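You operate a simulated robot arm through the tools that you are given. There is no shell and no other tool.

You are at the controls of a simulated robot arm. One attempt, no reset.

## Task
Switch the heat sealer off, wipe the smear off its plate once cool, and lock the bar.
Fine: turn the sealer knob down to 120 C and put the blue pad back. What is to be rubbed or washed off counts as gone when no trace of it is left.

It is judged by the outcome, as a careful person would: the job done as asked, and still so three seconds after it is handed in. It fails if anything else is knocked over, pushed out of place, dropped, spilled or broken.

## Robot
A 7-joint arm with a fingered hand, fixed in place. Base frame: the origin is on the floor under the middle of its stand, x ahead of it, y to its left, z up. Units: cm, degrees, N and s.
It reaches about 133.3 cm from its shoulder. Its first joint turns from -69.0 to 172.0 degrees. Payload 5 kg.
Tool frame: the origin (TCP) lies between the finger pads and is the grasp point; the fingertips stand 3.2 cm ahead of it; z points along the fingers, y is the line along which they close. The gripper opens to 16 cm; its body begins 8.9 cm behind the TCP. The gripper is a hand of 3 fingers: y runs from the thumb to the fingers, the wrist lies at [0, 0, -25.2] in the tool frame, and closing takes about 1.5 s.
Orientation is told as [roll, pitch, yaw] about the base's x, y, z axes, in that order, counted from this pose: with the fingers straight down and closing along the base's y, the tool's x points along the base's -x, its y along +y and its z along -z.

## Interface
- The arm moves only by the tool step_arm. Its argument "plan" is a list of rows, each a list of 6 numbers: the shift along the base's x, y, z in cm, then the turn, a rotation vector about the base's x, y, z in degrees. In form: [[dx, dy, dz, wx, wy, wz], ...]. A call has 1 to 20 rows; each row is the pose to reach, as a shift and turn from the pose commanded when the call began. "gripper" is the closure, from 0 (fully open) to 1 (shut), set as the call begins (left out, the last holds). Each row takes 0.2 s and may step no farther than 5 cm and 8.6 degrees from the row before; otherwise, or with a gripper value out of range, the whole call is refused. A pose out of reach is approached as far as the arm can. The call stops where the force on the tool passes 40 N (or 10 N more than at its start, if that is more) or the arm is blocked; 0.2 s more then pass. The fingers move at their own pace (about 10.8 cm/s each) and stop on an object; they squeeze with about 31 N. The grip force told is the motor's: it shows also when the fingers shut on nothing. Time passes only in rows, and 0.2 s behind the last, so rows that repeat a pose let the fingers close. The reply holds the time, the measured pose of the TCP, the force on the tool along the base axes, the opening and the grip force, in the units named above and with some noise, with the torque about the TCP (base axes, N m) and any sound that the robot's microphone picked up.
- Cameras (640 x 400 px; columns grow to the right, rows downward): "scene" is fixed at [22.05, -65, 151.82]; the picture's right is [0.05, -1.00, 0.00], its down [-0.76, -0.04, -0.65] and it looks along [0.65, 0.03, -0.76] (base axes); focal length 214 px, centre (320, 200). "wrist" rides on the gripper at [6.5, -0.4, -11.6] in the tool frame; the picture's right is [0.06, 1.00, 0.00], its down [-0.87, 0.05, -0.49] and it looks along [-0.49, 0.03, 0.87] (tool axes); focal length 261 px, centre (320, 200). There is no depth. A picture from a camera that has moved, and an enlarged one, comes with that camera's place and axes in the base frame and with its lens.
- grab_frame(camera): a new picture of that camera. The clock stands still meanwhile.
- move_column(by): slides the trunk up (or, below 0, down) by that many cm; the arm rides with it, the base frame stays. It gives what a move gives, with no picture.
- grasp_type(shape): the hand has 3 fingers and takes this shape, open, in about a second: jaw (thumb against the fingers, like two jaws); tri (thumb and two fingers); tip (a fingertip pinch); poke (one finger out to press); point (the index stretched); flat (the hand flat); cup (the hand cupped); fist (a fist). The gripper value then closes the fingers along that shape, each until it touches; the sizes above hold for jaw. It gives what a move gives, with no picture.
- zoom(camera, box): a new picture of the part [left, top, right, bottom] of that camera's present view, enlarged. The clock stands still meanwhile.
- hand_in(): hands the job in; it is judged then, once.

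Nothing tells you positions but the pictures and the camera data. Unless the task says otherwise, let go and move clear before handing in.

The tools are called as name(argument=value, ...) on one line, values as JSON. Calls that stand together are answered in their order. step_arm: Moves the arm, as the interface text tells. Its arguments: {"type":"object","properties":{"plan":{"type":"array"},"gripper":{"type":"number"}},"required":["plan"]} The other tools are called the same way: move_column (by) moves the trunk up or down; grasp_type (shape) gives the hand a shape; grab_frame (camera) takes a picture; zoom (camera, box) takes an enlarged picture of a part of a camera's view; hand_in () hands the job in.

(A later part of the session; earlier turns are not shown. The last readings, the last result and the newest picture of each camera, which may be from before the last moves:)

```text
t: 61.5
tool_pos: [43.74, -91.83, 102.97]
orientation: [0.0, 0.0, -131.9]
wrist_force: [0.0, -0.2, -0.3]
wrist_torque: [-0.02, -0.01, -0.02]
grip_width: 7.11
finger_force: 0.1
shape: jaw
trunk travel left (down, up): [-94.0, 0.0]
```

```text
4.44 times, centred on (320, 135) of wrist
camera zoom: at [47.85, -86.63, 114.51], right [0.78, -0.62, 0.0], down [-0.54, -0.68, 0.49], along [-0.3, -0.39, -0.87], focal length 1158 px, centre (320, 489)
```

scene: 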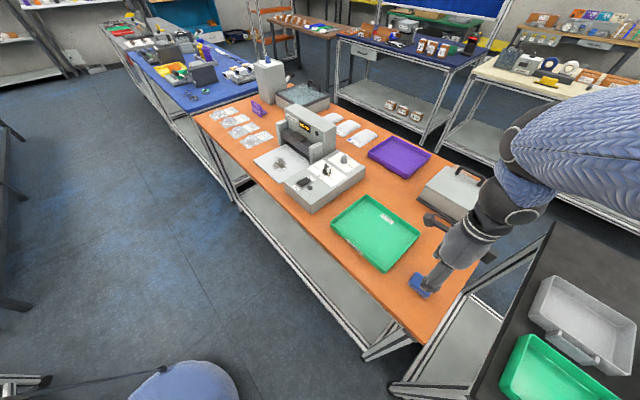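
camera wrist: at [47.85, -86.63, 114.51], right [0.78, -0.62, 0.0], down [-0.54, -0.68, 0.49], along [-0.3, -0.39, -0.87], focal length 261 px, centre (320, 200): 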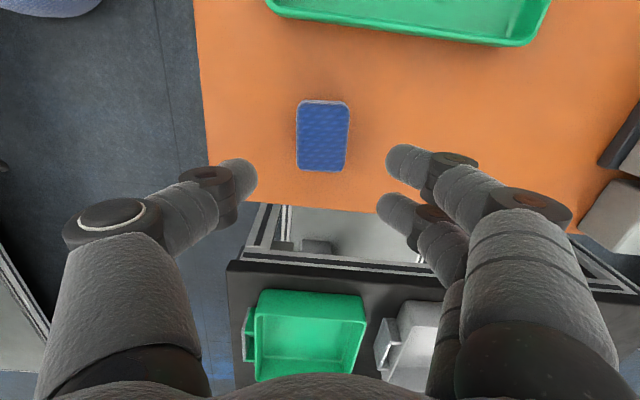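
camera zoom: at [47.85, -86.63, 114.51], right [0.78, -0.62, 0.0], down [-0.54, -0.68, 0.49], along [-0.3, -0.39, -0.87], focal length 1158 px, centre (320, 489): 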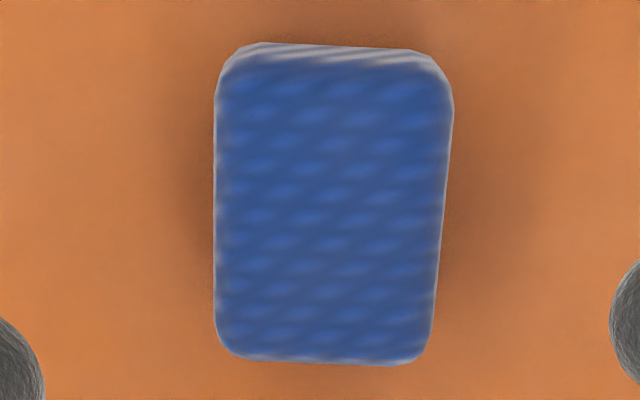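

I place the pad centre at about (43.9, -91.6). I'll descend with small steps near the table and watch for contact.

step_arm(plan=[[0.16, 0.18, -3, 0, 0, 0], [0.16, 0.18, -6, 0, 0, 0], [0.16, 0.18, -8, 0, 0, 0], [0.16, 0.18, -8.6, 0, 0, 0]])

grab_frame(camera="wrist")

zoom(camera="scene", box=[370, 220, 490, 320])

```text
t: 62.5
tool_pos: [43.78, -91.73, 94.28]
orientation: [0.0, 0.1, -131.7]
wrist_force: [-0.3, 0.2, 0.7]
wrist_torque: [0.0, -0.04, 0.04]
grip_width: 7.07
finger_force: 0.2
shape: jaw
trunk travel left (down, up): [-94.0, 0.0]
```

```text
taken
camera wrist: at [47.91, -86.53, 105.81], right [0.79, -0.62, 0.0], down [-0.54, -0.68, 0.49], along [-0.31, -0.39, -0.87], focal length 261 px, centre (320, 200)
```

wrist: 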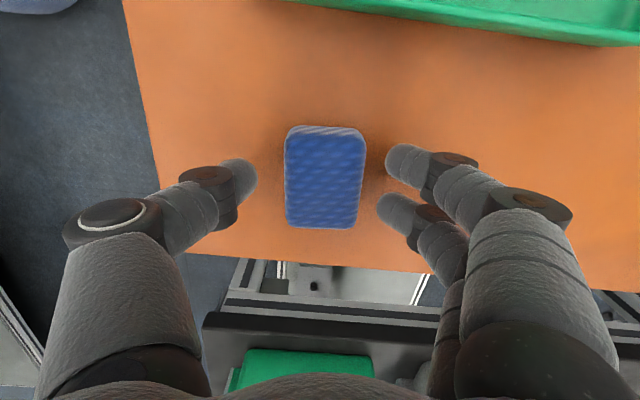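

```text
4.00 times, centred on (430, 270) of scene
camera zoom: at [22.05, -65.0, 151.82], right [0.05, -1.0, 0.0], down [-0.76, -0.04, -0.65], along [0.65, 0.03, -0.76], focal length 858 px, centre (-120, -80)
```

zoom: 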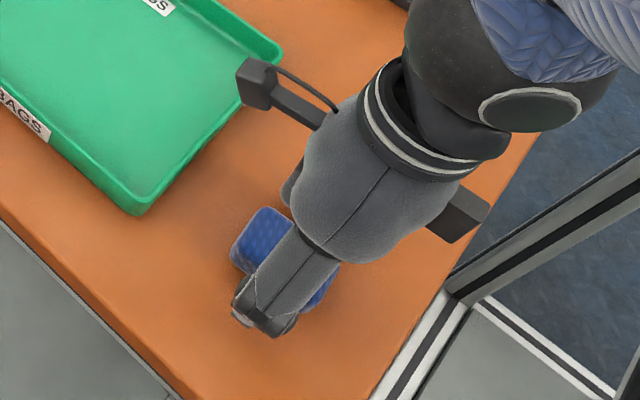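

The pad is centred between thumb and fingers, with no contact yet. I'll go slightly lower and close on it.

step_arm(plan=[[0, 0, -0.2, 0, 0, 0], [0, 0, -0.4, 0, 0, 0]])

step_arm(plan=[[0, 0, 0, 0, 0, 0], [0, 0, 0, 0, 0, 0], [0, 0, 0, 0, 0, 0], [0, 0, 0, 0, 0, 0], [0, 0, 0, 0, 0, 0]], gripper=1.0)

grab_frame(camera="wrist")

```text
t: 63.1
tool_pos: [43.99, -91.65, 93.91]
orientation: [0.1, 0.0, -131.8]
wrist_force: [1.1, 0.5, 0.4]
wrist_torque: [0.01, -0.02, 0.02]
grip_width: 7.13
finger_force: 0.1
shape: jaw
trunk travel left (down, up): [-94.0, 0.0]
```

```text
t: 64.3
tool_pos: [43.91, -91.64, 94.03]
orientation: [-0.1, 0.0, -131.8]
wrist_force: [-0.5, -0.3, 0.7]
wrist_torque: [-0.03, 0.03, -0.02]
grip_width: 3.9
finger_force: 31.0
shape: jaw
trunk travel left (down, up): [-94.0, 0.0]
```

```text
taken
camera wrist: at [47.99, -86.51, 105.52], right [0.79, -0.62, 0.0], down [-0.54, -0.68, 0.49], along [-0.3, -0.39, -0.87], focal length 261 px, centre (320, 200)
```

wrist: 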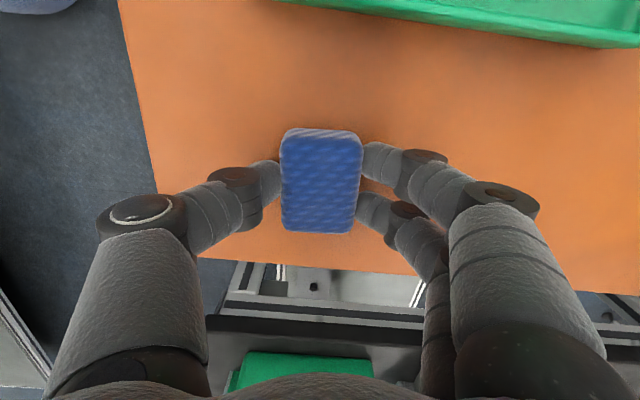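

The pad is gripped at width 3.9 cm. I'll note this pose, about (43.9, -91.65, 94.0) with yaw -131.8, for putting it back. Now I'll lift and check that it stays held.

step_arm(plan=[[0, 0, 1, 0, 0, 0], [0, 0, 4, 0, 0, 0], [0, 0, 8, 0, 0, 0], [0, 0, 12, 0, 0, 0], [0, 0, 15, 0, 0, 0]])

grab_frame(camera="wrist")

grab_frame(camera="scene")

```text
t: 65.5
tool_pos: [43.87, -91.67, 109.18]
orientation: [0.0, 0.0, -131.8]
wrist_force: [-0.4, 0.1, -0.2]
wrist_torque: [0.02, -0.04, -0.01]
grip_width: 3.91
finger_force: 31.6
shape: jaw
trunk travel left (down, up): [-94.0, 0.0]
```

```text
taken
camera wrist: at [47.99, -86.42, 120.66], right [0.79, -0.62, 0.0], down [-0.54, -0.68, 0.49], along [-0.3, -0.39, -0.87], focal length 261 px, centre (320, 200)
```

wrist: 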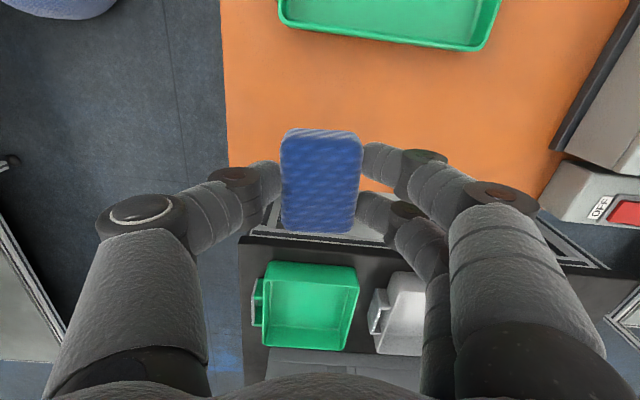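

```text
taken
```

scene: 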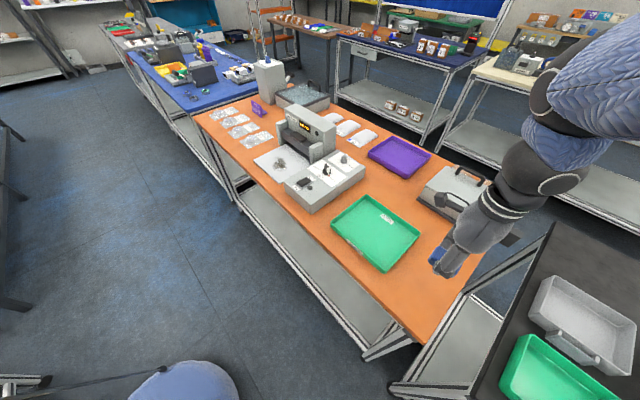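

The pad is held securely. I'll carry it back along the same low route, rotating the hand toward -45° for the wipe.

step_arm(plan=[[2, 1.5, 0.4, 0, 0, 7.9], [4, 3, 0.8, 0, 0, 15.8], [6, 4.5, 1.2, 0, 0, 23.7], [8, 6, 1.6, 0, 0, 31.6], [10, 7.5, 2, 0, 0, 39.5], [12, 9, 2.4, 0, 0, 47.4], [14, 10.5, 2.8, 0, 0, 55.3], [16, 12, 3.2, 0, 0, 63.2], [18, 13.5, 3.6, 0, 0, 71.1], [20, 15, 4, 0, 0, 79], [21.7, 16.2, 4, 0, 0, 86.8]])

grab_frame(camera="scene")

```text
t: 67.9
tool_pos: [65.58, -75.26, 112.72]
orientation: [-0.2, 0.2, -44.9]
wrist_force: [5.4, -0.5, 8.0]
wrist_torque: [0.07, 0.49, 0.03]
grip_width: 3.88
finger_force: 31.2
shape: jaw
trunk travel left (down, up): [-94.0, 0.0]
```

```text
taken
```

scene: 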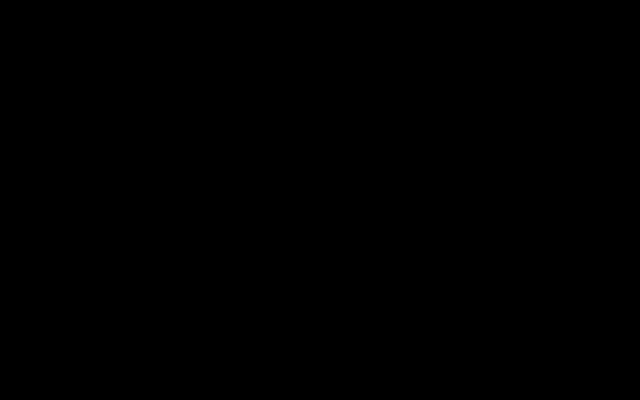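

The scene camera is black, so the arm is covering it. The wrist also shows about 8 N, so I'll check the wrist camera before moving on.

grab_frame(camera="wrist")

step_arm(plan=[[0, 0, 0, 0, 0, 0]])

```text
taken
camera wrist: at [60.76, -70.95, 124.35], right [0.66, 0.75, 0.0], down [0.66, -0.57, 0.49], along [0.36, -0.32, -0.87], focal length 261 px, centre (320, 200)
```

wrist: 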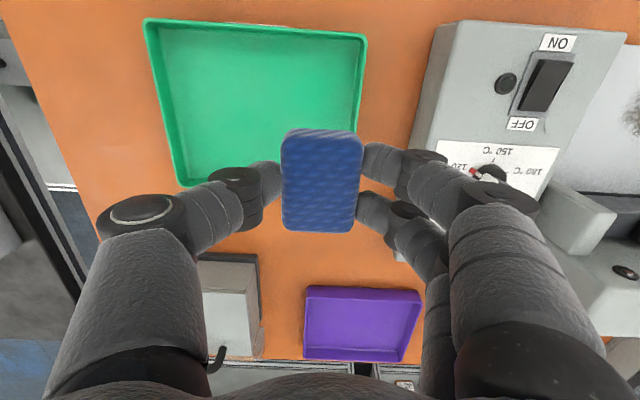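

```text
t: 68.3
tool_pos: [65.67, -75.37, 113.02]
orientation: [-0.1, 0.1, -44.9]
wrist_force: [-0.3, -1.0, -0.8]
wrist_torque: [0.02, 0.05, 0.01]
grip_width: 3.87
finger_force: 30.9
shape: jaw
trunk travel left (down, up): [-94.0, 0.0]
```

The force was only transient. I'll carry on over the control box, with the pad bottom near z = 109, well above the knobs and sealer, toward the smear.

step_arm(plan=[[2.8, 3.4, 0, 0, 0, 0], [5.6, 6.8, 0, 0, 0, 0], [8.4, 10.2, 0, 0, 0, 0], [11.2, 13.6, 0, 0, 0, 0], [14, 17, 0, 0, 0, 0], [16.8, 20.4, 0, 0, 0, 0], [19.6, 23.8, 0, 0, 0, 0], [22, 27, 0, 0, 0, 0], [23.5, 30, 0, 0, 0, 0]])

grab_frame(camera="wrist")

grab_frame(camera="scene")

```text
t: 70.3
tool_pos: [89.08, -45.45, 113.04]
orientation: [-0.1, 0.0, -45.0]
wrist_force: [-0.1, 0.0, -0.9]
wrist_torque: [0.0, 0.02, -0.02]
grip_width: 3.86
finger_force: 31.1
shape: jaw
trunk travel left (down, up): [-94.0, 0.0]
```

```text
taken
camera wrist: at [84.31, -41.12, 124.57], right [0.66, 0.75, 0.0], down [0.65, -0.58, 0.49], along [0.37, -0.33, -0.87], focal length 261 px, centre (320, 200)
```

wrist: 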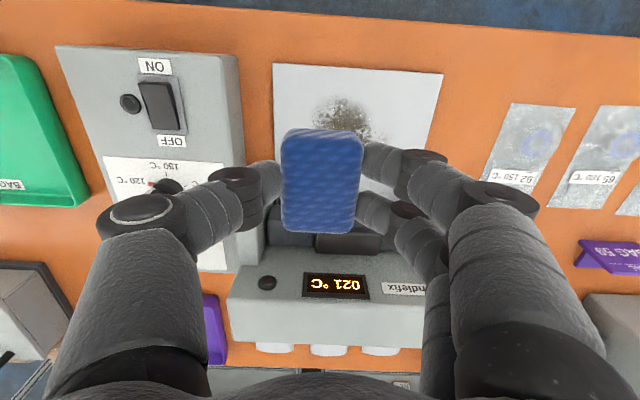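

```text
taken
```

scene: 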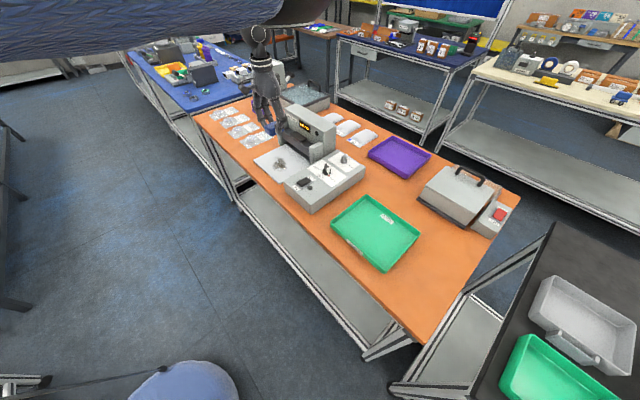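

The display reads 21 °C, so it is fully cool. I'll zoom on the smear to define the area to wipe.

zoom(camera="scene", box=[245, 135, 325, 195])

zoom(camera="wrist", box=[260, 50, 460, 180])

```text
6.67 times, centred on (285, 165) of scene
camera zoom: at [22.05, -65.0, 151.82], right [0.05, -1.0, 0.0], down [-0.76, -0.04, -0.65], along [0.65, 0.03, -0.76], focal length 1430 px, centre (553, 433)
```

zoom: 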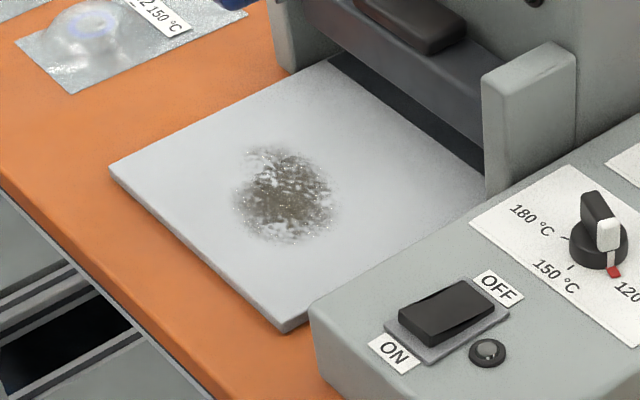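

```text
3.08 times, centred on (360, 115) of wrist
camera zoom: at [84.31, -41.12, 124.57], right [0.66, 0.75, 0.0], down [0.65, -0.58, 0.49], along [0.37, -0.33, -0.87], focal length 802 px, centre (197, 462)
```

zoom: 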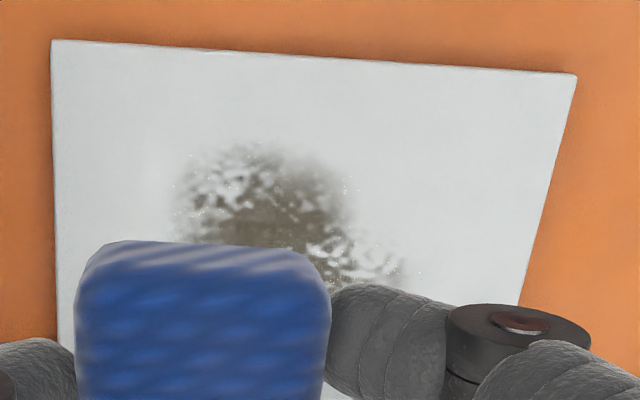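

The smear spans roughly 9 cm along the plate's width and 6 cm deep, centred near (92.5, -43.7). I'll lower the pad at its right end and find contact gently.

step_arm(plan=[[0.1, -0.5, -4.5, 0, 0, 0], [0.2, -1, -9, 0, 0, 0], [0.2, -1.35, -13, 0, 0, 0], [0.2, -1.35, -15.5, 0, 0, 0], [0.2, -1.35, -16.3, 0, 0, 0]])

grab_frame(camera="wrist")

zoom(camera="scene", box=[245, 100, 365, 200])

```text
t: 71.5
tool_pos: [89.43, -46.76, 96.67]
orientation: [0.0, 0.0, -44.8]
wrist_force: [0.4, -0.1, -0.6]
wrist_torque: [-0.01, 0.01, -0.02]
grip_width: 3.89
finger_force: 31.1
shape: jaw
trunk travel left (down, up): [-94.0, 0.0]
```

```text
taken
camera wrist: at [84.53, -42.39, 108.29], right [0.66, 0.75, 0.0], down [0.65, -0.58, 0.49], along [0.37, -0.33, -0.87], focal length 261 px, centre (320, 200)
```

wrist: 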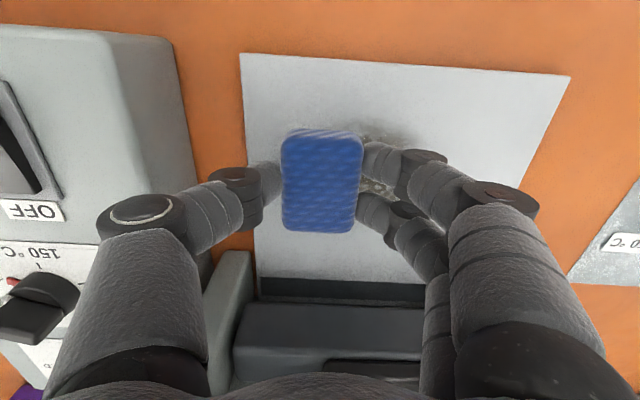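

```text
4.00 times, centred on (305, 150) of scene
camera zoom: at [22.05, -65.0, 151.82], right [0.05, -1.0, 0.0], down [-0.76, -0.04, -0.65], along [0.65, 0.03, -0.76], focal length 858 px, centre (380, 400)
```

zoom: 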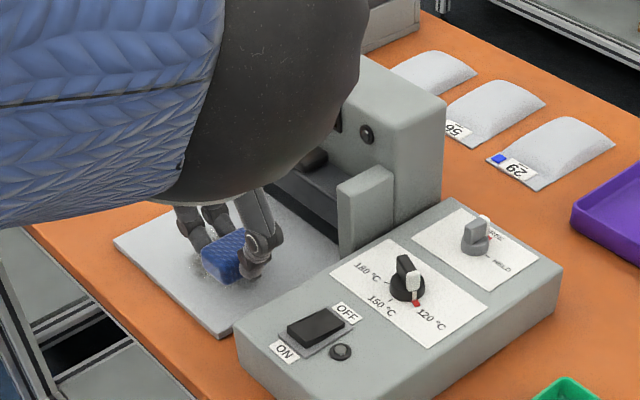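

The pad hovers just above the plate. I'll lower in small steps until I feel contact.

step_arm(plan=[[0, 0, -0.3, 0, 0, 0], [0, 0, -0.6, 0, 0, 0], [0, 0, -0.8, 0, 0, 0]])

step_arm(plan=[[0, 0, -0.2, 0, 0, 0], [0, 0, -0.4, 0, 0, 0]])

```text
t: 72.3
tool_pos: [89.39, -46.75, 96.01]
orientation: [0.0, 0.1, -45.0]
wrist_force: [0.4, -0.3, -0.2]
wrist_torque: [0.02, -0.01, -0.04]
grip_width: 3.85
finger_force: 30.3
shape: jaw
trunk travel left (down, up): [-94.0, 0.0]
```

```text
t: 72.9
tool_pos: [89.31, -46.86, 95.47]
orientation: [-0.1, 0.0, -44.9]
wrist_force: [0.3, -0.4, 0.5]
wrist_torque: [-0.02, 0.0, -0.02]
grip_width: 3.88
finger_force: 30.7
shape: jaw
trunk travel left (down, up): [-94.0, 0.0]
```

Still no contact. I'll go down in finer steps.

step_arm(plan=[[0, 0, -0.15, 0, 0, 0], [0, 0, -0.3, 0, 0, 0]])

step_arm(plan=[[0, 0, -0.15, 0, 0, 0], [0, 0, -0.3, 0, 0, 0]])

```text
t: 73.5
tool_pos: [89.21, -46.96, 95.22]
orientation: [0.1, 0.0, -45.0]
wrist_force: [0.0, 0.4, -1.0]
wrist_torque: [0.02, 0.01, 0.01]
grip_width: 3.89
finger_force: 31.1
shape: jaw
trunk travel left (down, up): [-94.0, 0.0]
```

```text
t: 74.1
tool_pos: [89.2, -46.83, 94.89]
orientation: [0.0, 0.0, -44.9]
wrist_force: [-0.4, 0.1, 9.6]
wrist_torque: [0.08, -0.04, 0.01]
grip_width: 3.9
finger_force: 30.4
shape: jaw
trunk travel left (down, up): [-94.0, 0.0]
```

Contact at 9.6 N with the TCP at 94.9. I'll wipe across the smear and come back along a line 1.5 cm deeper.

step_arm(plan=[[0.75, 0.735, 0, 0, 0, 0], [1.5, 1.47, 0, 0, 0, 0], [2.25, 2.2, 0, 0, 0, 0], [3.0, 2.94, 0, 0, 0, 0], [3.75, 3.67, 0, 0, 0, 0], [4.5, 4.41, 0, 0, 0, 0], [5.25, 5.14, 0, 0, 0, 0], [6.0, 5.88, 0, 0, 0, 0], [6.75, 6.61, 0, 0, 0, 0], [7.5, 7.35, 0, 0, 0, 0], [8.55, 6.28, 0, 0, 0, 0], [7.72, 5.46, 0, 0, 0, 0], [6.88, 4.65, 0, 0, 0, 0], [6.05, 3.83, 0, 0, 0, 0], [5.22, 3.01, 0, 0, 0, 0], [4.38, 2.2, 0, 0, 0, 0], [3.55, 1.38, 0, 0, 0, 0], [2.72, 0.56, 0, 0, 0, 0], [1.88, -0.25, 0, 0, 0, 0], [1.05, -1.07, 0, 0, 0, 0]])

grab_frame(camera="wrist")

zoom(camera="scene", box=[245, 120, 345, 200])

```text
t: 78.3
tool_pos: [90.19, -47.88, 94.82]
orientation: [-0.1, 0.0, -45.0]
wrist_force: [0.9, 1.2, 5.7]
wrist_torque: [0.05, -0.09, 0.0]
grip_width: 3.93
finger_force: 30.7
shape: jaw
trunk travel left (down, up): [-94.0, 0.0]
```

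```text
taken
camera wrist: at [85.44, -43.55, 106.53], right [0.66, 0.75, 0.0], down [0.65, -0.58, 0.49], along [0.37, -0.33, -0.87], focal length 261 px, centre (320, 200)
```

wrist: 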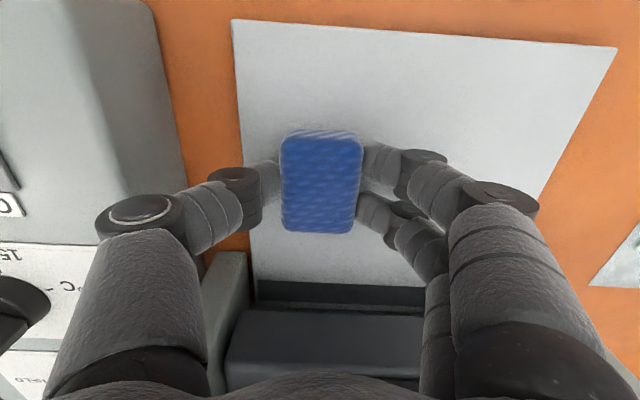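

```text
5.00 times, centred on (295, 160) of scene
camera zoom: at [22.05, -65.0, 151.82], right [0.05, -1.0, 0.0], down [-0.76, -0.04, -0.65], along [0.65, 0.03, -0.76], focal length 1072 px, centre (445, 400)
```

zoom: 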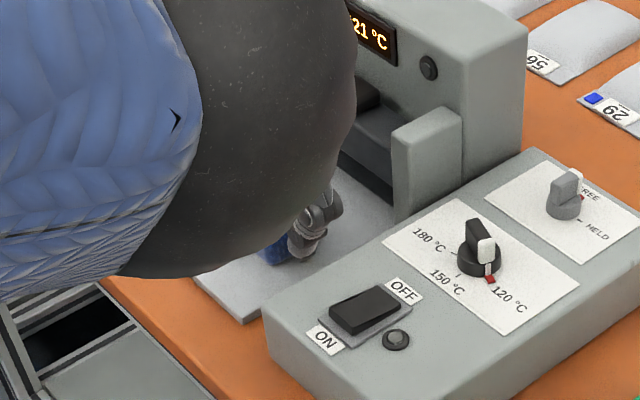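

The plate looks clean where I can see it. I'll do further passes nearer the front edge to catch faint remains.

step_arm(plan=[[-1.2, 1.2, 0, 0, 0, 0], [-2.4, 2.43, 0, 0, 0, 0], [-1.57, 3.25, 0, 0, 0, 0], [-0.73, 4.06, 0, 0, 0, 0], [0.1, 4.88, 0, 0, 0, 0], [0.93, 5.7, 0, 0, 0, 0], [1.77, 6.52, 0, 0, 0, 0], [2.6, 7.33, 0, 0, 0, 0], [3.43, 8.15, 0, 0, 0, 0], [4.27, 8.97, 0, 0, 0, 0], [5.1, 9.78, 0, 0, 0, 0], [5.8, 9.07, 0, 0, 0, 0], [4.86, 8.15, 0, 0, 0, 0], [3.92, 7.23, 0, 0, 0, 0], [2.98, 6.31, 0, 0, 0, 0], [2.04, 5.39, 0, 0, 0, 0], [1.1, 4.47, 0, 0, 0, 0], [0.16, 3.55, 0, 0, 0, 0], [-0.78, 2.63, 0, 0, 0, 0], [-1.7, 1.72, 0, 0, 0, 0]])

step_arm(plan=[[0.7, -0.71, 0, 0, 0, 0], [1.6, -1.63, 0, 0, 0, 0], [2.43, -0.81, 0, 0, 0, 0], [3.27, 0, 0, 0, 0, 0], [4.1, 0.82, 0, 0, 0, 0], [4.93, 1.64, 0, 0, 0, 0], [5.77, 2.45, 0, 0, 0, 0], [6.6, 3.27, 0, 0, 0, 0], [7.43, 4.09, 0, 0, 0, 0], [8.27, 4.9, 0, 0, 0, 0], [9.1, 5.72, 0, 0, 0, 0], [9.8, 5.0, 0, 0, 0, 0], [8.86, 4.08, 0, 0, 0, 0], [7.92, 3.16, 0, 0, 0, 0], [6.98, 2.24, 0, 0, 0, 0], [6.04, 1.32, 0, 0, 0, 0], [5.1, 0.4, 0, 0, 0, 0], [4.16, -0.52, 0, 0, 0, 0], [3.22, -1.44, 0, 0, 0, 0], [2.3, -2.35, 0, 0, 0, 0]])

```text
t: 82.5
tool_pos: [88.58, -46.16, 94.88]
orientation: [0.0, -0.1, -45.0]
wrist_force: [2.3, 0.6, 3.7]
wrist_torque: [0.07, -0.07, -0.03]
grip_width: 3.93
finger_force: 31.1
shape: jaw
trunk travel left (down, up): [-94.0, 0.0]
```

```text
t: 86.7
tool_pos: [90.91, -48.45, 95.01]
orientation: [0.0, -0.1, -45.0]
wrist_force: [3.0, 1.3, 10.0]
wrist_torque: [0.09, -0.1, -0.03]
grip_width: 3.94
finger_force: 30.9
shape: jaw
trunk travel left (down, up): [-94.0, 0.0]
```

Passes are done. I'll lift off and inspect the plate.

step_arm(plan=[[0, 0, 1.5, 0, 0, 0], [0, 0, 5, 0, 0, 0], [0, 0, 9.5, 0, 0, 0], [0, 0, 14, 0, 0, 0], [-2, 2, 18, 0, 0, 0], [-4, 4, 18, 0, 0, 0]])

grab_frame(camera="wrist")

zoom(camera="scene", box=[245, 135, 325, 195])

grab_frame(camera="scene")

```text
t: 88.1
tool_pos: [87.0, -44.37, 112.82]
orientation: [0.0, 0.1, -45.1]
wrist_force: [-0.1, -0.6, -0.2]
wrist_torque: [-0.02, 0.02, 0.0]
grip_width: 3.96
finger_force: 31.5
shape: jaw
trunk travel left (down, up): [-94.0, 0.0]
```

```text
taken
camera wrist: at [82.15, -40.0, 124.4], right [0.66, 0.75, 0.0], down [0.65, -0.58, 0.49], along [0.37, -0.33, -0.87], focal length 261 px, centre (320, 200)
```

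wrist: 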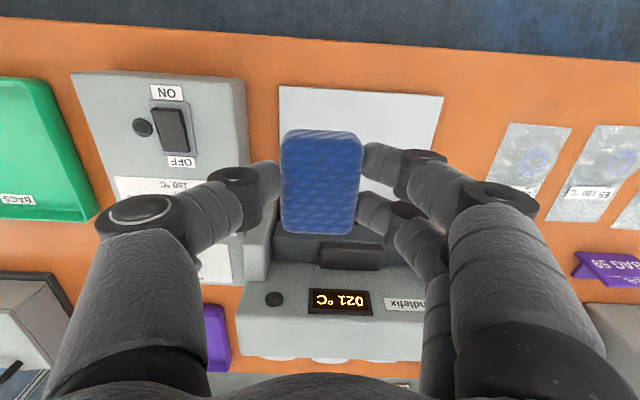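

```text
6.67 times, centred on (285, 165) of scene
camera zoom: at [22.05, -65.0, 151.82], right [0.05, -1.0, 0.0], down [-0.76, -0.04, -0.65], along [0.65, 0.03, -0.76], focal length 1430 px, centre (553, 433)
```

zoom: 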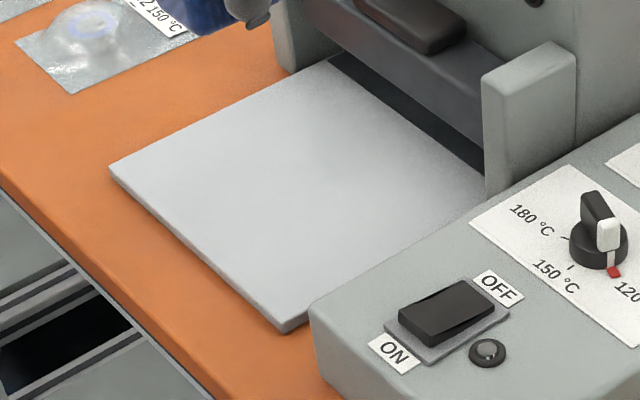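

```text
taken
```

scene: 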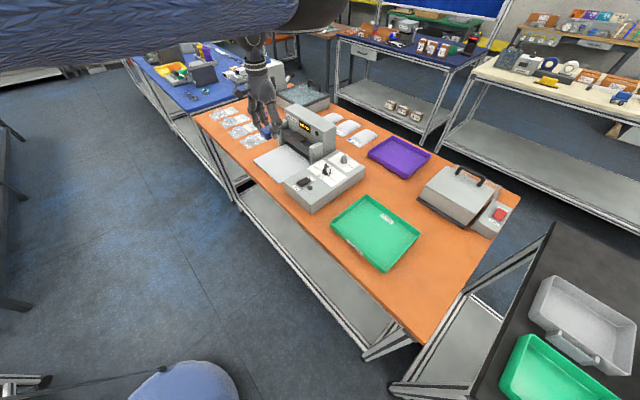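

The plate looks clean. I'll zoom closer for any faint trace before putting the pad back.

zoom(camera="scene", box=[262, 148, 302, 175])

zoom(camera="wrist", box=[270, 80, 450, 200])

```text
14.81 times, centred on (282, 162) of scene
camera zoom: at [22.05, -65.0, 151.82], right [0.05, -1.0, 0.0], down [-0.76, -0.04, -0.65], along [0.65, 0.03, -0.76], focal length 3177 px, centre (883, 770)
```

zoom: 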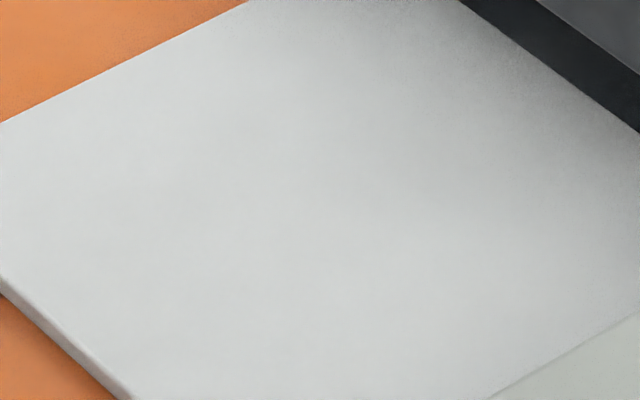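

```text
3.33 times, centred on (360, 140) of wrist
camera zoom: at [82.15, -40.0, 124.4], right [0.66, 0.75, 0.0], down [0.65, -0.58, 0.49], along [0.37, -0.33, -0.87], focal length 869 px, centre (187, 400)
```

zoom: 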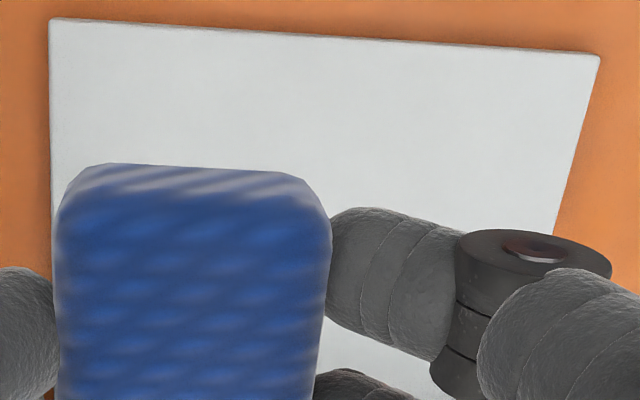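

The plate is spotless. I'll carry the pad back along the same route.

step_arm(plan=[[-2.4, -3.44, 0, 0, 0, 0], [-4.8, -6.88, 0, 0, 0, 0], [-7.2, -10.3, 0, 0, 0, 0], [-9.5, -13.8, 0, 0, 0, 0], [-11.9, -17.2, 0, 0, 0, 0], [-14.3, -20.6, 0, 0, 0, 0], [-16.7, -24.1, 0, 0, 0, 0], [-19.1, -27.5, 0, 0, 0, 0], [-21.4, -30.9, 0, 0, 0, 0]])

step_arm(plan=[[-2, -1.5, -0.4, 0, 0, -7.9], [-4, -3, -0.8, 0, 0, -15.8], [-6, -4.5, -1.2, 0, 0, -23.7], [-8, -6, -1.6, 0, 0, -31.6], [-10, -7.5, -2, 0, 0, -39.5], [-12, -9, -2.4, 0, 0, -47.4], [-14, -10.5, -2.8, 0, 0, -55.3], [-16, -12, -3.2, 0, 0, -63.2], [-18, -13.5, -3.6, 0, 0, -71.1], [-20, -15, -4, 0, 0, -79], [-21.7, -16.3, -4, 0, 0, -86.8], [-21.7, -16.3, -4, 0, 0, -86.8]])

grab_frame(camera="wrist")

grab_frame(camera="scene")

```text
t: 90.1
tool_pos: [65.39, -75.49, 112.97]
orientation: [0.1, 0.1, -45.0]
wrist_force: [-0.3, 0.0, 0.2]
wrist_torque: [0.0, -0.03, 0.01]
grip_width: 3.96
finger_force: 31.0
shape: jaw
trunk travel left (down, up): [-94.0, 0.0]
```

```text
t: 92.7
tool_pos: [43.8, -91.7, 108.81]
orientation: [0.1, 0.1, -131.9]
wrist_force: [-0.2, 0.5, 0.0]
wrist_torque: [-0.03, 0.02, 0.02]
grip_width: 3.97
finger_force: 31.2
shape: jaw
trunk travel left (down, up): [-94.0, 0.0]
```

```text
taken
camera wrist: at [47.97, -86.57, 120.29], right [0.78, -0.62, 0.0], down [-0.54, -0.68, 0.49], along [-0.3, -0.39, -0.87], focal length 261 px, centre (320, 200)
```

wrist: 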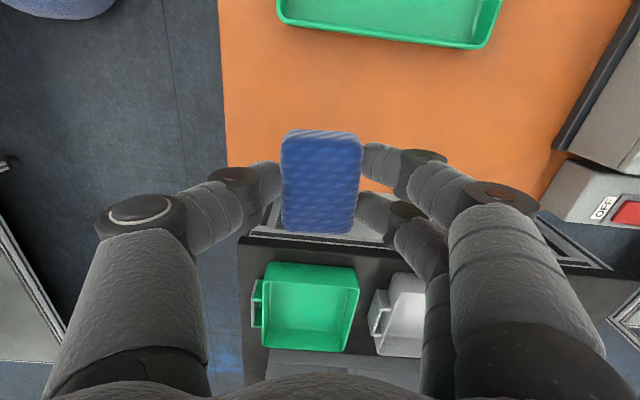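

```text
taken
```

scene: 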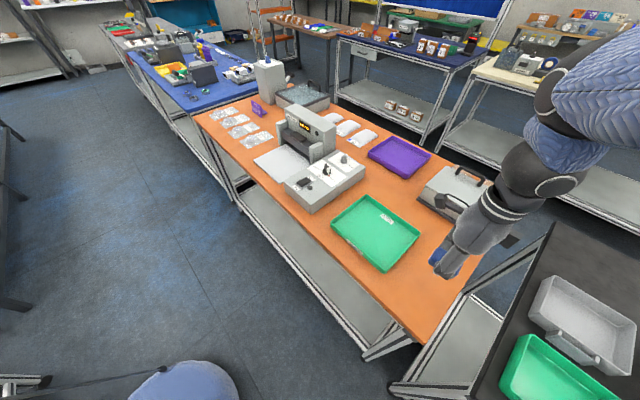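

The pad is over its original spot. I'll lower it gently to the bench.

step_arm(plan=[[0.08, 0.03, -4, 0, 0, 0], [0.08, 0.03, -8, 0, 0, 0], [0.08, 0.03, -11.5, 0, 0, 0], [0.08, 0.03, -13.6, 0, 0, 0], [0.08, 0.03, -14.3, 0, 0, 0]])

step_arm(plan=[[0, 0, -0.2, 0, 0, 0], [0, 0, -0.35, 0, 0, 0]])

```text
t: 93.9
tool_pos: [43.95, -91.57, 94.67]
orientation: [0.1, 0.0, -131.8]
wrist_force: [-0.3, -0.1, -0.1]
wrist_torque: [-0.02, 0.03, -0.02]
grip_width: 3.95
finger_force: 31.0
shape: jaw
trunk travel left (down, up): [-94.0, 0.0]
```

```text
t: 94.5
tool_pos: [44.01, -91.63, 94.32]
orientation: [0.0, 0.0, -131.8]
wrist_force: [-0.8, -1.0, -0.6]
wrist_torque: [0.0, 0.01, -0.01]
grip_width: 3.96
finger_force: 30.8
shape: jaw
trunk travel left (down, up): [-94.0, 0.0]
```

step_arm(plan=[[0, 0, -0.15, 0, 0, 0], [0, 0, -0.3, 0, 0, 0]])

```text
t: 95.1
tool_pos: [43.87, -91.55, 94.05]
orientation: [0.1, 0.0, -131.7]
wrist_force: [1.3, 0.1, 1.0]
wrist_torque: [-0.02, -0.02, 0.01]
grip_width: 3.93
finger_force: 30.7
shape: jaw
trunk travel left (down, up): [-94.0, 0.0]
```

The pad is at its original height, just about touching. One last fraction lower, then I'll open slowly.

step_arm(plan=[[0, 0, -0.1, 0, 0, 0]])

step_arm(plan=[[0, 0, 0, 0, 0, 0], [0, 0, 0, 0, 0, 0], [0, 0, 0, 0, 0, 0], [0, 0, 0, 0, 0, 0]], gripper=0.56)

grab_frame(camera="wrist")

```text
t: 95.5
tool_pos: [43.85, -91.66, 93.89]
orientation: [0.0, 0.0, -131.8]
wrist_force: [-0.4, 1.1, 2.7]
wrist_torque: [-0.02, 0.02, 0.06]
grip_width: 3.94
finger_force: 31.0
shape: jaw
trunk travel left (down, up): [-94.0, 0.0]
```

```text
t: 96.5
tool_pos: [43.97, -91.57, 93.85]
orientation: [0.1, 0.0, -131.8]
wrist_force: [-0.2, 0.6, -0.1]
wrist_torque: [-0.04, 0.02, 0.01]
grip_width: 6.98
finger_force: 0.0
shape: jaw
trunk travel left (down, up): [-94.0, 0.0]
```

```text
taken
camera wrist: at [48.04, -86.51, 105.39], right [0.79, -0.62, 0.0], down [-0.54, -0.68, 0.49], along [-0.3, -0.39, -0.87], focal length 261 px, centre (320, 200)
```

wrist: 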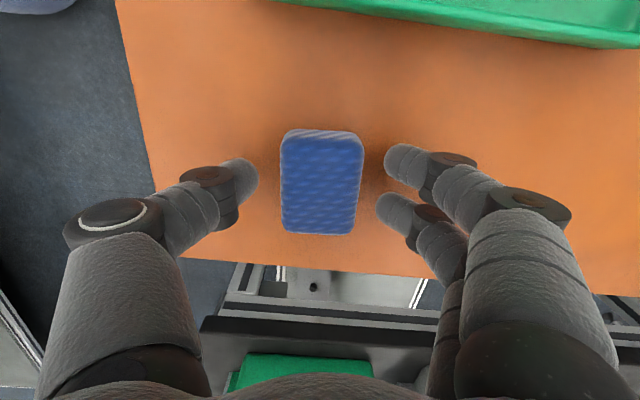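

The pad is back on its spot and released. I'll lift straight up, verify it, and try the "point" shape for pushing the lock knob.

step_arm(plan=[[0, 0, 2, 0, 0, 0], [0, 0, 5, 0, 0, 0], [0, 0, 9, 0, 0, 0], [0, 0, 13, 0, 0, 0], [0, 0, 16, 0, 0, 0]])

grasp_type(shape="point")

grab_frame(camera="wrist")

grab_frame(camera="scene")

zoom(camera="scene", box=[390, 160, 560, 300])

```text
t: 97.7
tool_pos: [43.93, -91.78, 110.17]
orientation: [0.0, -0.1, -131.8]
wrist_force: [0.1, 0.4, 0.1]
wrist_torque: [-0.02, -0.02, -0.02]
grip_width: 6.99
finger_force: 0.1
shape: jaw
trunk travel left (down, up): [-94.0, 0.0]
```

```text
t: 98.6
tool_pos: [43.98, -91.74, 110.01]
orientation: [0.0, 0.0, -131.7]
wrist_force: [0.1, 0.4, -0.1]
wrist_torque: [-0.02, 0.05, 0.0]
grip_width: 0.03
finger_force: 0.0
shape: point
trunk travel left (down, up): [-94.0, 0.0]
```

```text
taken
camera wrist: at [48.07, -86.58, 121.58], right [0.79, -0.62, 0.0], down [-0.54, -0.68, 0.49], along [-0.3, -0.39, -0.87], focal length 261 px, centre (320, 200)
```

wrist: 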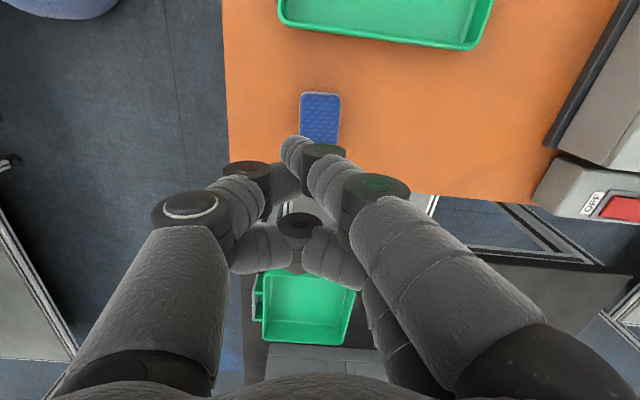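

```text
taken
```

scene: 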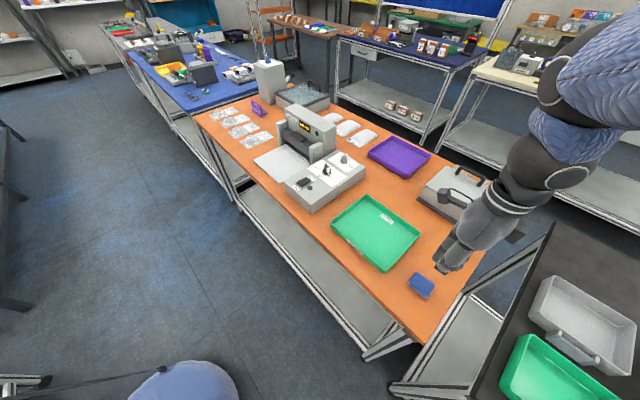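

```text
2.86 times, centred on (475, 230) of scene
camera zoom: at [22.05, -65.0, 151.82], right [0.05, -1.0, 0.0], down [-0.76, -0.04, -0.65], along [0.65, 0.03, -0.76], focal length 613 px, centre (-123, 114)
```

zoom: 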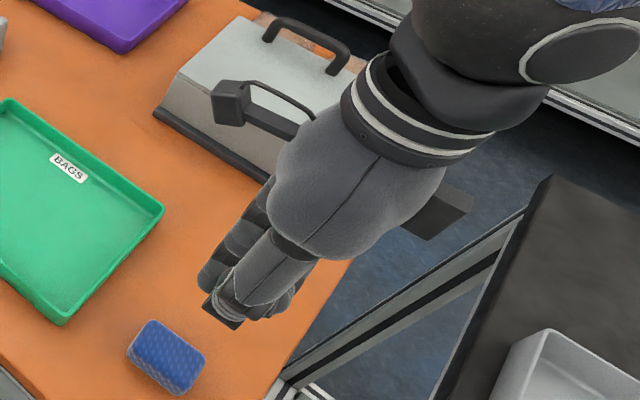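

The pad sits where it was. The sealer's tower is too close to the lock knob for pinching, so I'll use poke and push its tab away from the tower instead. I'll retrace the route towards the panel first.

grasp_type(shape="poke")

step_arm(plan=[[2, 1.5, 0.4, 0, 0, 7.9], [4, 3, 0.8, 0, 0, 15.8], [6, 4.5, 1.2, 0, 0, 23.7], [8, 6, 1.6, 0, 0, 31.6], [10, 7.5, 2, 0, 0, 39.5], [12, 9, 2.4, 0, 0, 47.4], [14, 10.5, 2.8, 0, 0, 55.3], [16, 12, 3.2, 0, 0, 63.2], [18, 13.5, 3.6, 0, 0, 71.1], [20, 15, 4, 0, 0, 79], [21.7, 16.2, 4, 0, 0, 86.8]])

step_arm(plan=[[3, 1.5, 0.5, 0, 0, 8], [6, 3, 1, 0, 0, 16], [9, 4.5, 1.5, 0, 0, 24], [12, 5.5, 2, 0, 0, 32], [15, 5.5, 2, 0, 0, 40], [18, 5, 2, 0, 0, 48], [21, 4.5, 2, 0, 0, 56], [23.5, 4.3, 2, 0, 0, 64], [23.5, 4.3, 2, 0, 0, 67]])

grab_frame(camera="wrist")

grab_frame(camera="scene")

```text
t: 99.5
tool_pos: [43.88, -91.8, 110.14]
orientation: [0.1, 0.0, -131.8]
wrist_force: [0.5, 0.4, -0.9]
wrist_torque: [-0.01, 0.03, 0.02]
grip_width: 0.02
finger_force: 0.0
shape: poke
trunk travel left (down, up): [-94.0, 0.0]
```

```text
t: 101.9
tool_pos: [64.13, -75.4, 111.8]
orientation: [-1.4, 1.5, -44.9]
wrist_force: [1.9, -1.0, 4.0]
wrist_torque: [0.11, 0.16, -0.01]
grip_width: 0.01
finger_force: 0.0
shape: poke
trunk travel left (down, up): [-94.0, 0.0]
```

```text
t: 103.9
tool_pos: [89.15, -71.24, 116.03]
orientation: [0.1, -0.1, 22.1]
wrist_force: [-0.5, 0.6, -0.1]
wrist_torque: [0.0, -0.01, -0.02]
grip_width: 0.02
finger_force: 0.1
shape: poke
trunk travel left (down, up): [-94.0, 0.0]
```

```text
taken
camera wrist: at [83.38, -74.06, 127.43], right [-0.43, 0.9, 0.0], down [0.78, 0.38, 0.49], along [0.44, 0.21, -0.87], focal length 261 px, centre (320, 200)
```

wrist: 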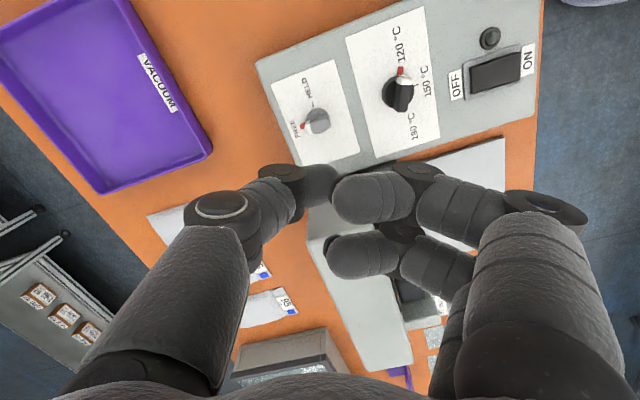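

```text
taken
```

scene: 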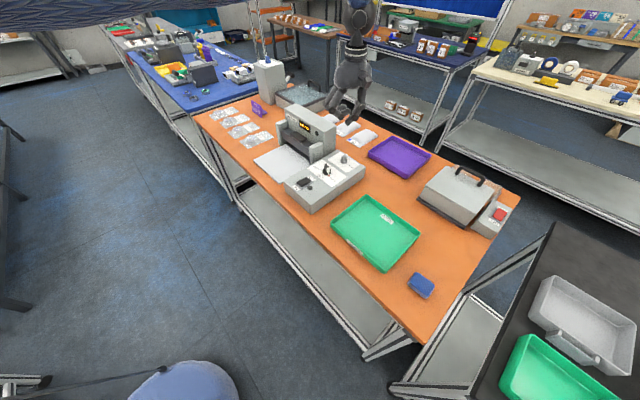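

I'm above the lock area at yaw 22° with the thumb coming from the back-right. I'll zoom in on the lock knob.

zoom(camera="wrist", box=[260, 60, 380, 180])

zoom(camera="scene", box=[310, 90, 380, 180])

```text
3.33 times, centred on (320, 120) of wrist
camera zoom: at [83.38, -74.06, 127.43], right [-0.43, 0.9, 0.0], down [0.78, 0.38, 0.49], along [0.44, 0.21, -0.87], focal length 869 px, centre (320, 467)
```

zoom: 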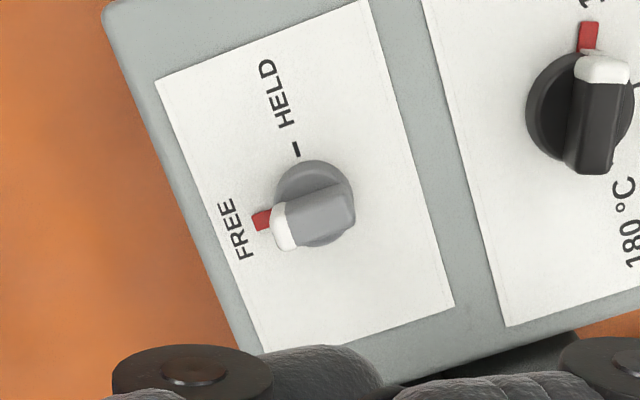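

```text
4.44 times, centred on (345, 135) of scene
camera zoom: at [22.05, -65.0, 151.82], right [0.05, -1.0, 0.0], down [-0.76, -0.04, -0.65], along [0.65, 0.03, -0.76], focal length 953 px, centre (209, 489)
```

zoom: 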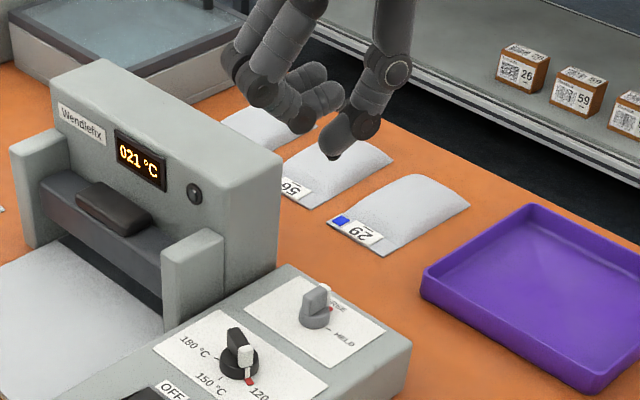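

The thumb tip hangs almost exactly on the tool axis, about 3 cm below the TCP. For clearance from the tower I'll rotate further to about 44.5°, so the curled fingers point along the box rather than at the sealer.

step_arm(plan=[[0.5, 0.1, 0, 0, 0, 7.5], [1.2, 0.3, 0, 0, 0, 15], [2.0, 0.5, 0, 0, 0, 22.4], [2.6, 0.7, 0, 0, 0, 22.4]])

grab_frame(camera="wrist")

zoom(camera="scene", box=[310, 90, 380, 180])

```text
t: 104.9
tool_pos: [91.81, -70.46, 115.85]
orientation: [0.0, 0.0, 44.5]
wrist_force: [-0.3, -0.1, -1.4]
wrist_torque: [0.04, 0.04, -0.05]
grip_width: 0.0
finger_force: 0.1
shape: poke
trunk travel left (down, up): [-94.0, 0.0]
```

```text
taken
camera wrist: at [87.52, -75.31, 127.38], right [-0.74, 0.67, 0.0], down [0.58, 0.65, 0.49], along [0.33, 0.37, -0.87], focal length 261 px, centre (320, 200)
```

wrist: 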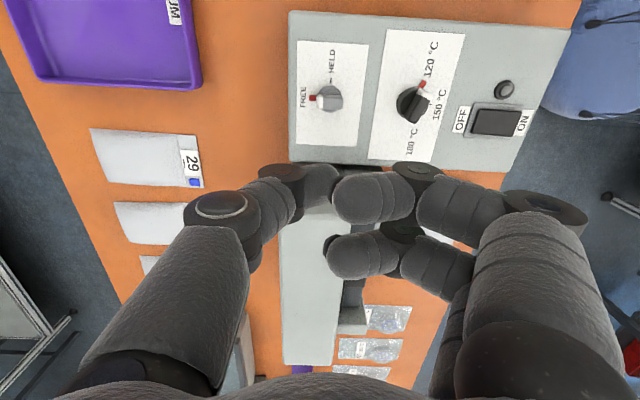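

```text
4.44 times, centred on (345, 135) of scene
camera zoom: at [22.05, -65.0, 151.82], right [0.05, -1.0, 0.0], down [-0.76, -0.04, -0.65], along [0.65, 0.03, -0.76], focal length 953 px, centre (209, 489)
```

zoom: 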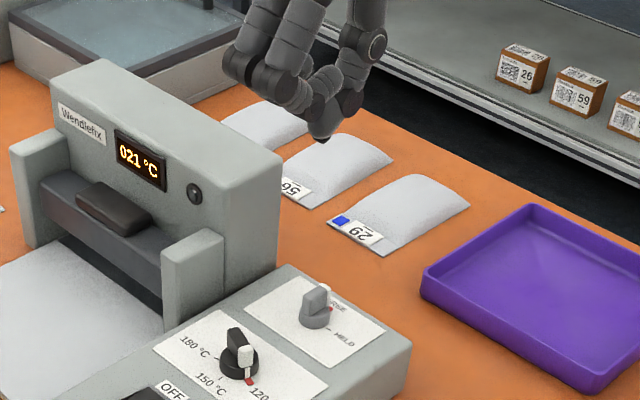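

Clear of the tower now (about 5 cm). I'll descend beside the tab and check before touching.

step_arm(plan=[[0, 0, -4, 0, 0, 0], [0, 0, -8, 0, 0, 0], [0, 0, -11, 0, 0, 0], [0, 0, -12, 0, 0, 0]])

grab_frame(camera="wrist")

zoom(camera="scene", box=[310, 110, 380, 180])

```text
t: 105.9
tool_pos: [91.88, -70.6, 103.91]
orientation: [-0.1, 0.1, 44.4]
wrist_force: [-0.3, -0.3, 0.8]
wrist_torque: [0.0, -0.01, 0.02]
grip_width: 0.0
finger_force: 0.1
shape: poke
trunk travel left (down, up): [-94.0, 0.0]
```

```text
taken
camera wrist: at [87.59, -75.43, 115.43], right [-0.74, 0.67, 0.0], down [0.58, 0.65, 0.49], along [0.33, 0.37, -0.87], focal length 261 px, centre (320, 200)
```

wrist: 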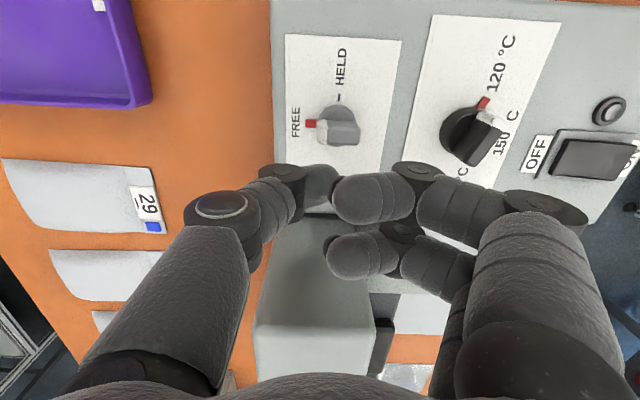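

```text
5.71 times, centred on (345, 145) of scene
camera zoom: at [22.05, -65.0, 151.82], right [0.05, -1.0, 0.0], down [-0.76, -0.04, -0.65], along [0.65, 0.03, -0.76], focal length 1226 px, centre (177, 514)
```

zoom: 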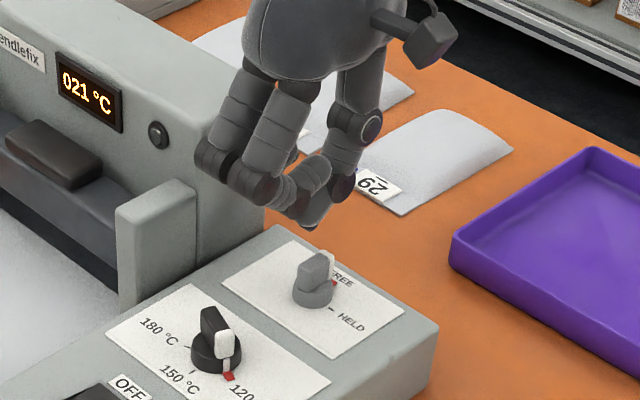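

The tip hangs on the tower side of the tab, near its white end, as intended. I'll lower it beside the tab.

step_arm(plan=[[0.15, 0.15, -0.8, 0, 0, 0], [0.15, 0.15, -1.6, 0, 0, 0], [0.15, 0.15, -2.2, 0, 0, 0]])

zoom(camera="wrist", box=[240, 80, 400, 220])

zoom(camera="scene", box=[320, 135, 370, 175])

```text
t: 106.7
tool_pos: [92.04, -70.17, 101.68]
orientation: [0.0, 0.1, 44.4]
wrist_force: [0.3, -0.2, -0.1]
wrist_torque: [0.02, 0.0, 0.01]
grip_width: 0.02
finger_force: 0.0
shape: poke
trunk travel left (down, up): [-94.0, 0.0]
```

```text
2.86 times, centred on (320, 150) of wrist
camera zoom: at [87.71, -75.14, 113.2], right [-0.74, 0.67, 0.0], down [0.58, 0.65, 0.49], along [0.33, 0.37, -0.87], focal length 745 px, centre (320, 343)
```

zoom: 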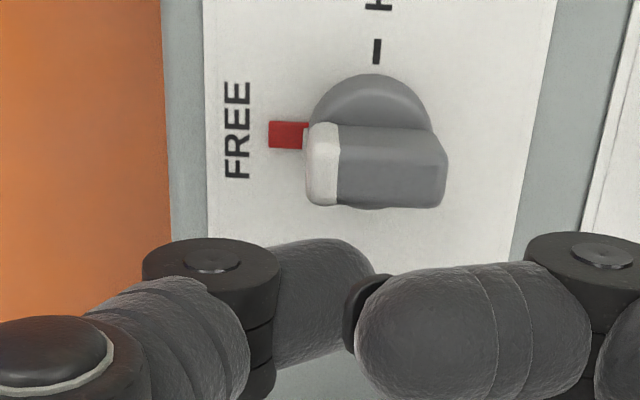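

```text
10.00 times, centred on (345, 155) of scene
camera zoom: at [22.05, -65.0, 151.82], right [0.05, -1.0, 0.0], down [-0.76, -0.04, -0.65], along [0.65, 0.03, -0.76], focal length 2145 px, centre (70, 650)
```

zoom: 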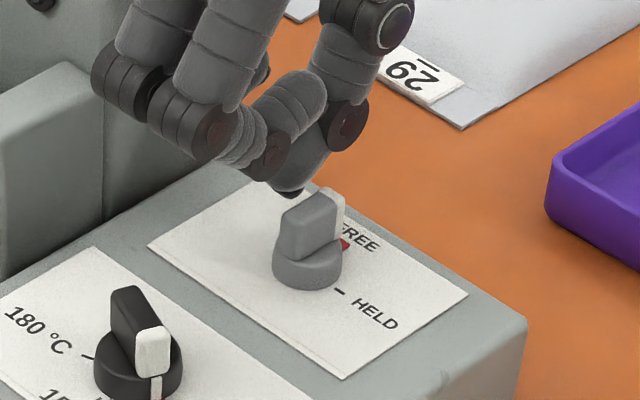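

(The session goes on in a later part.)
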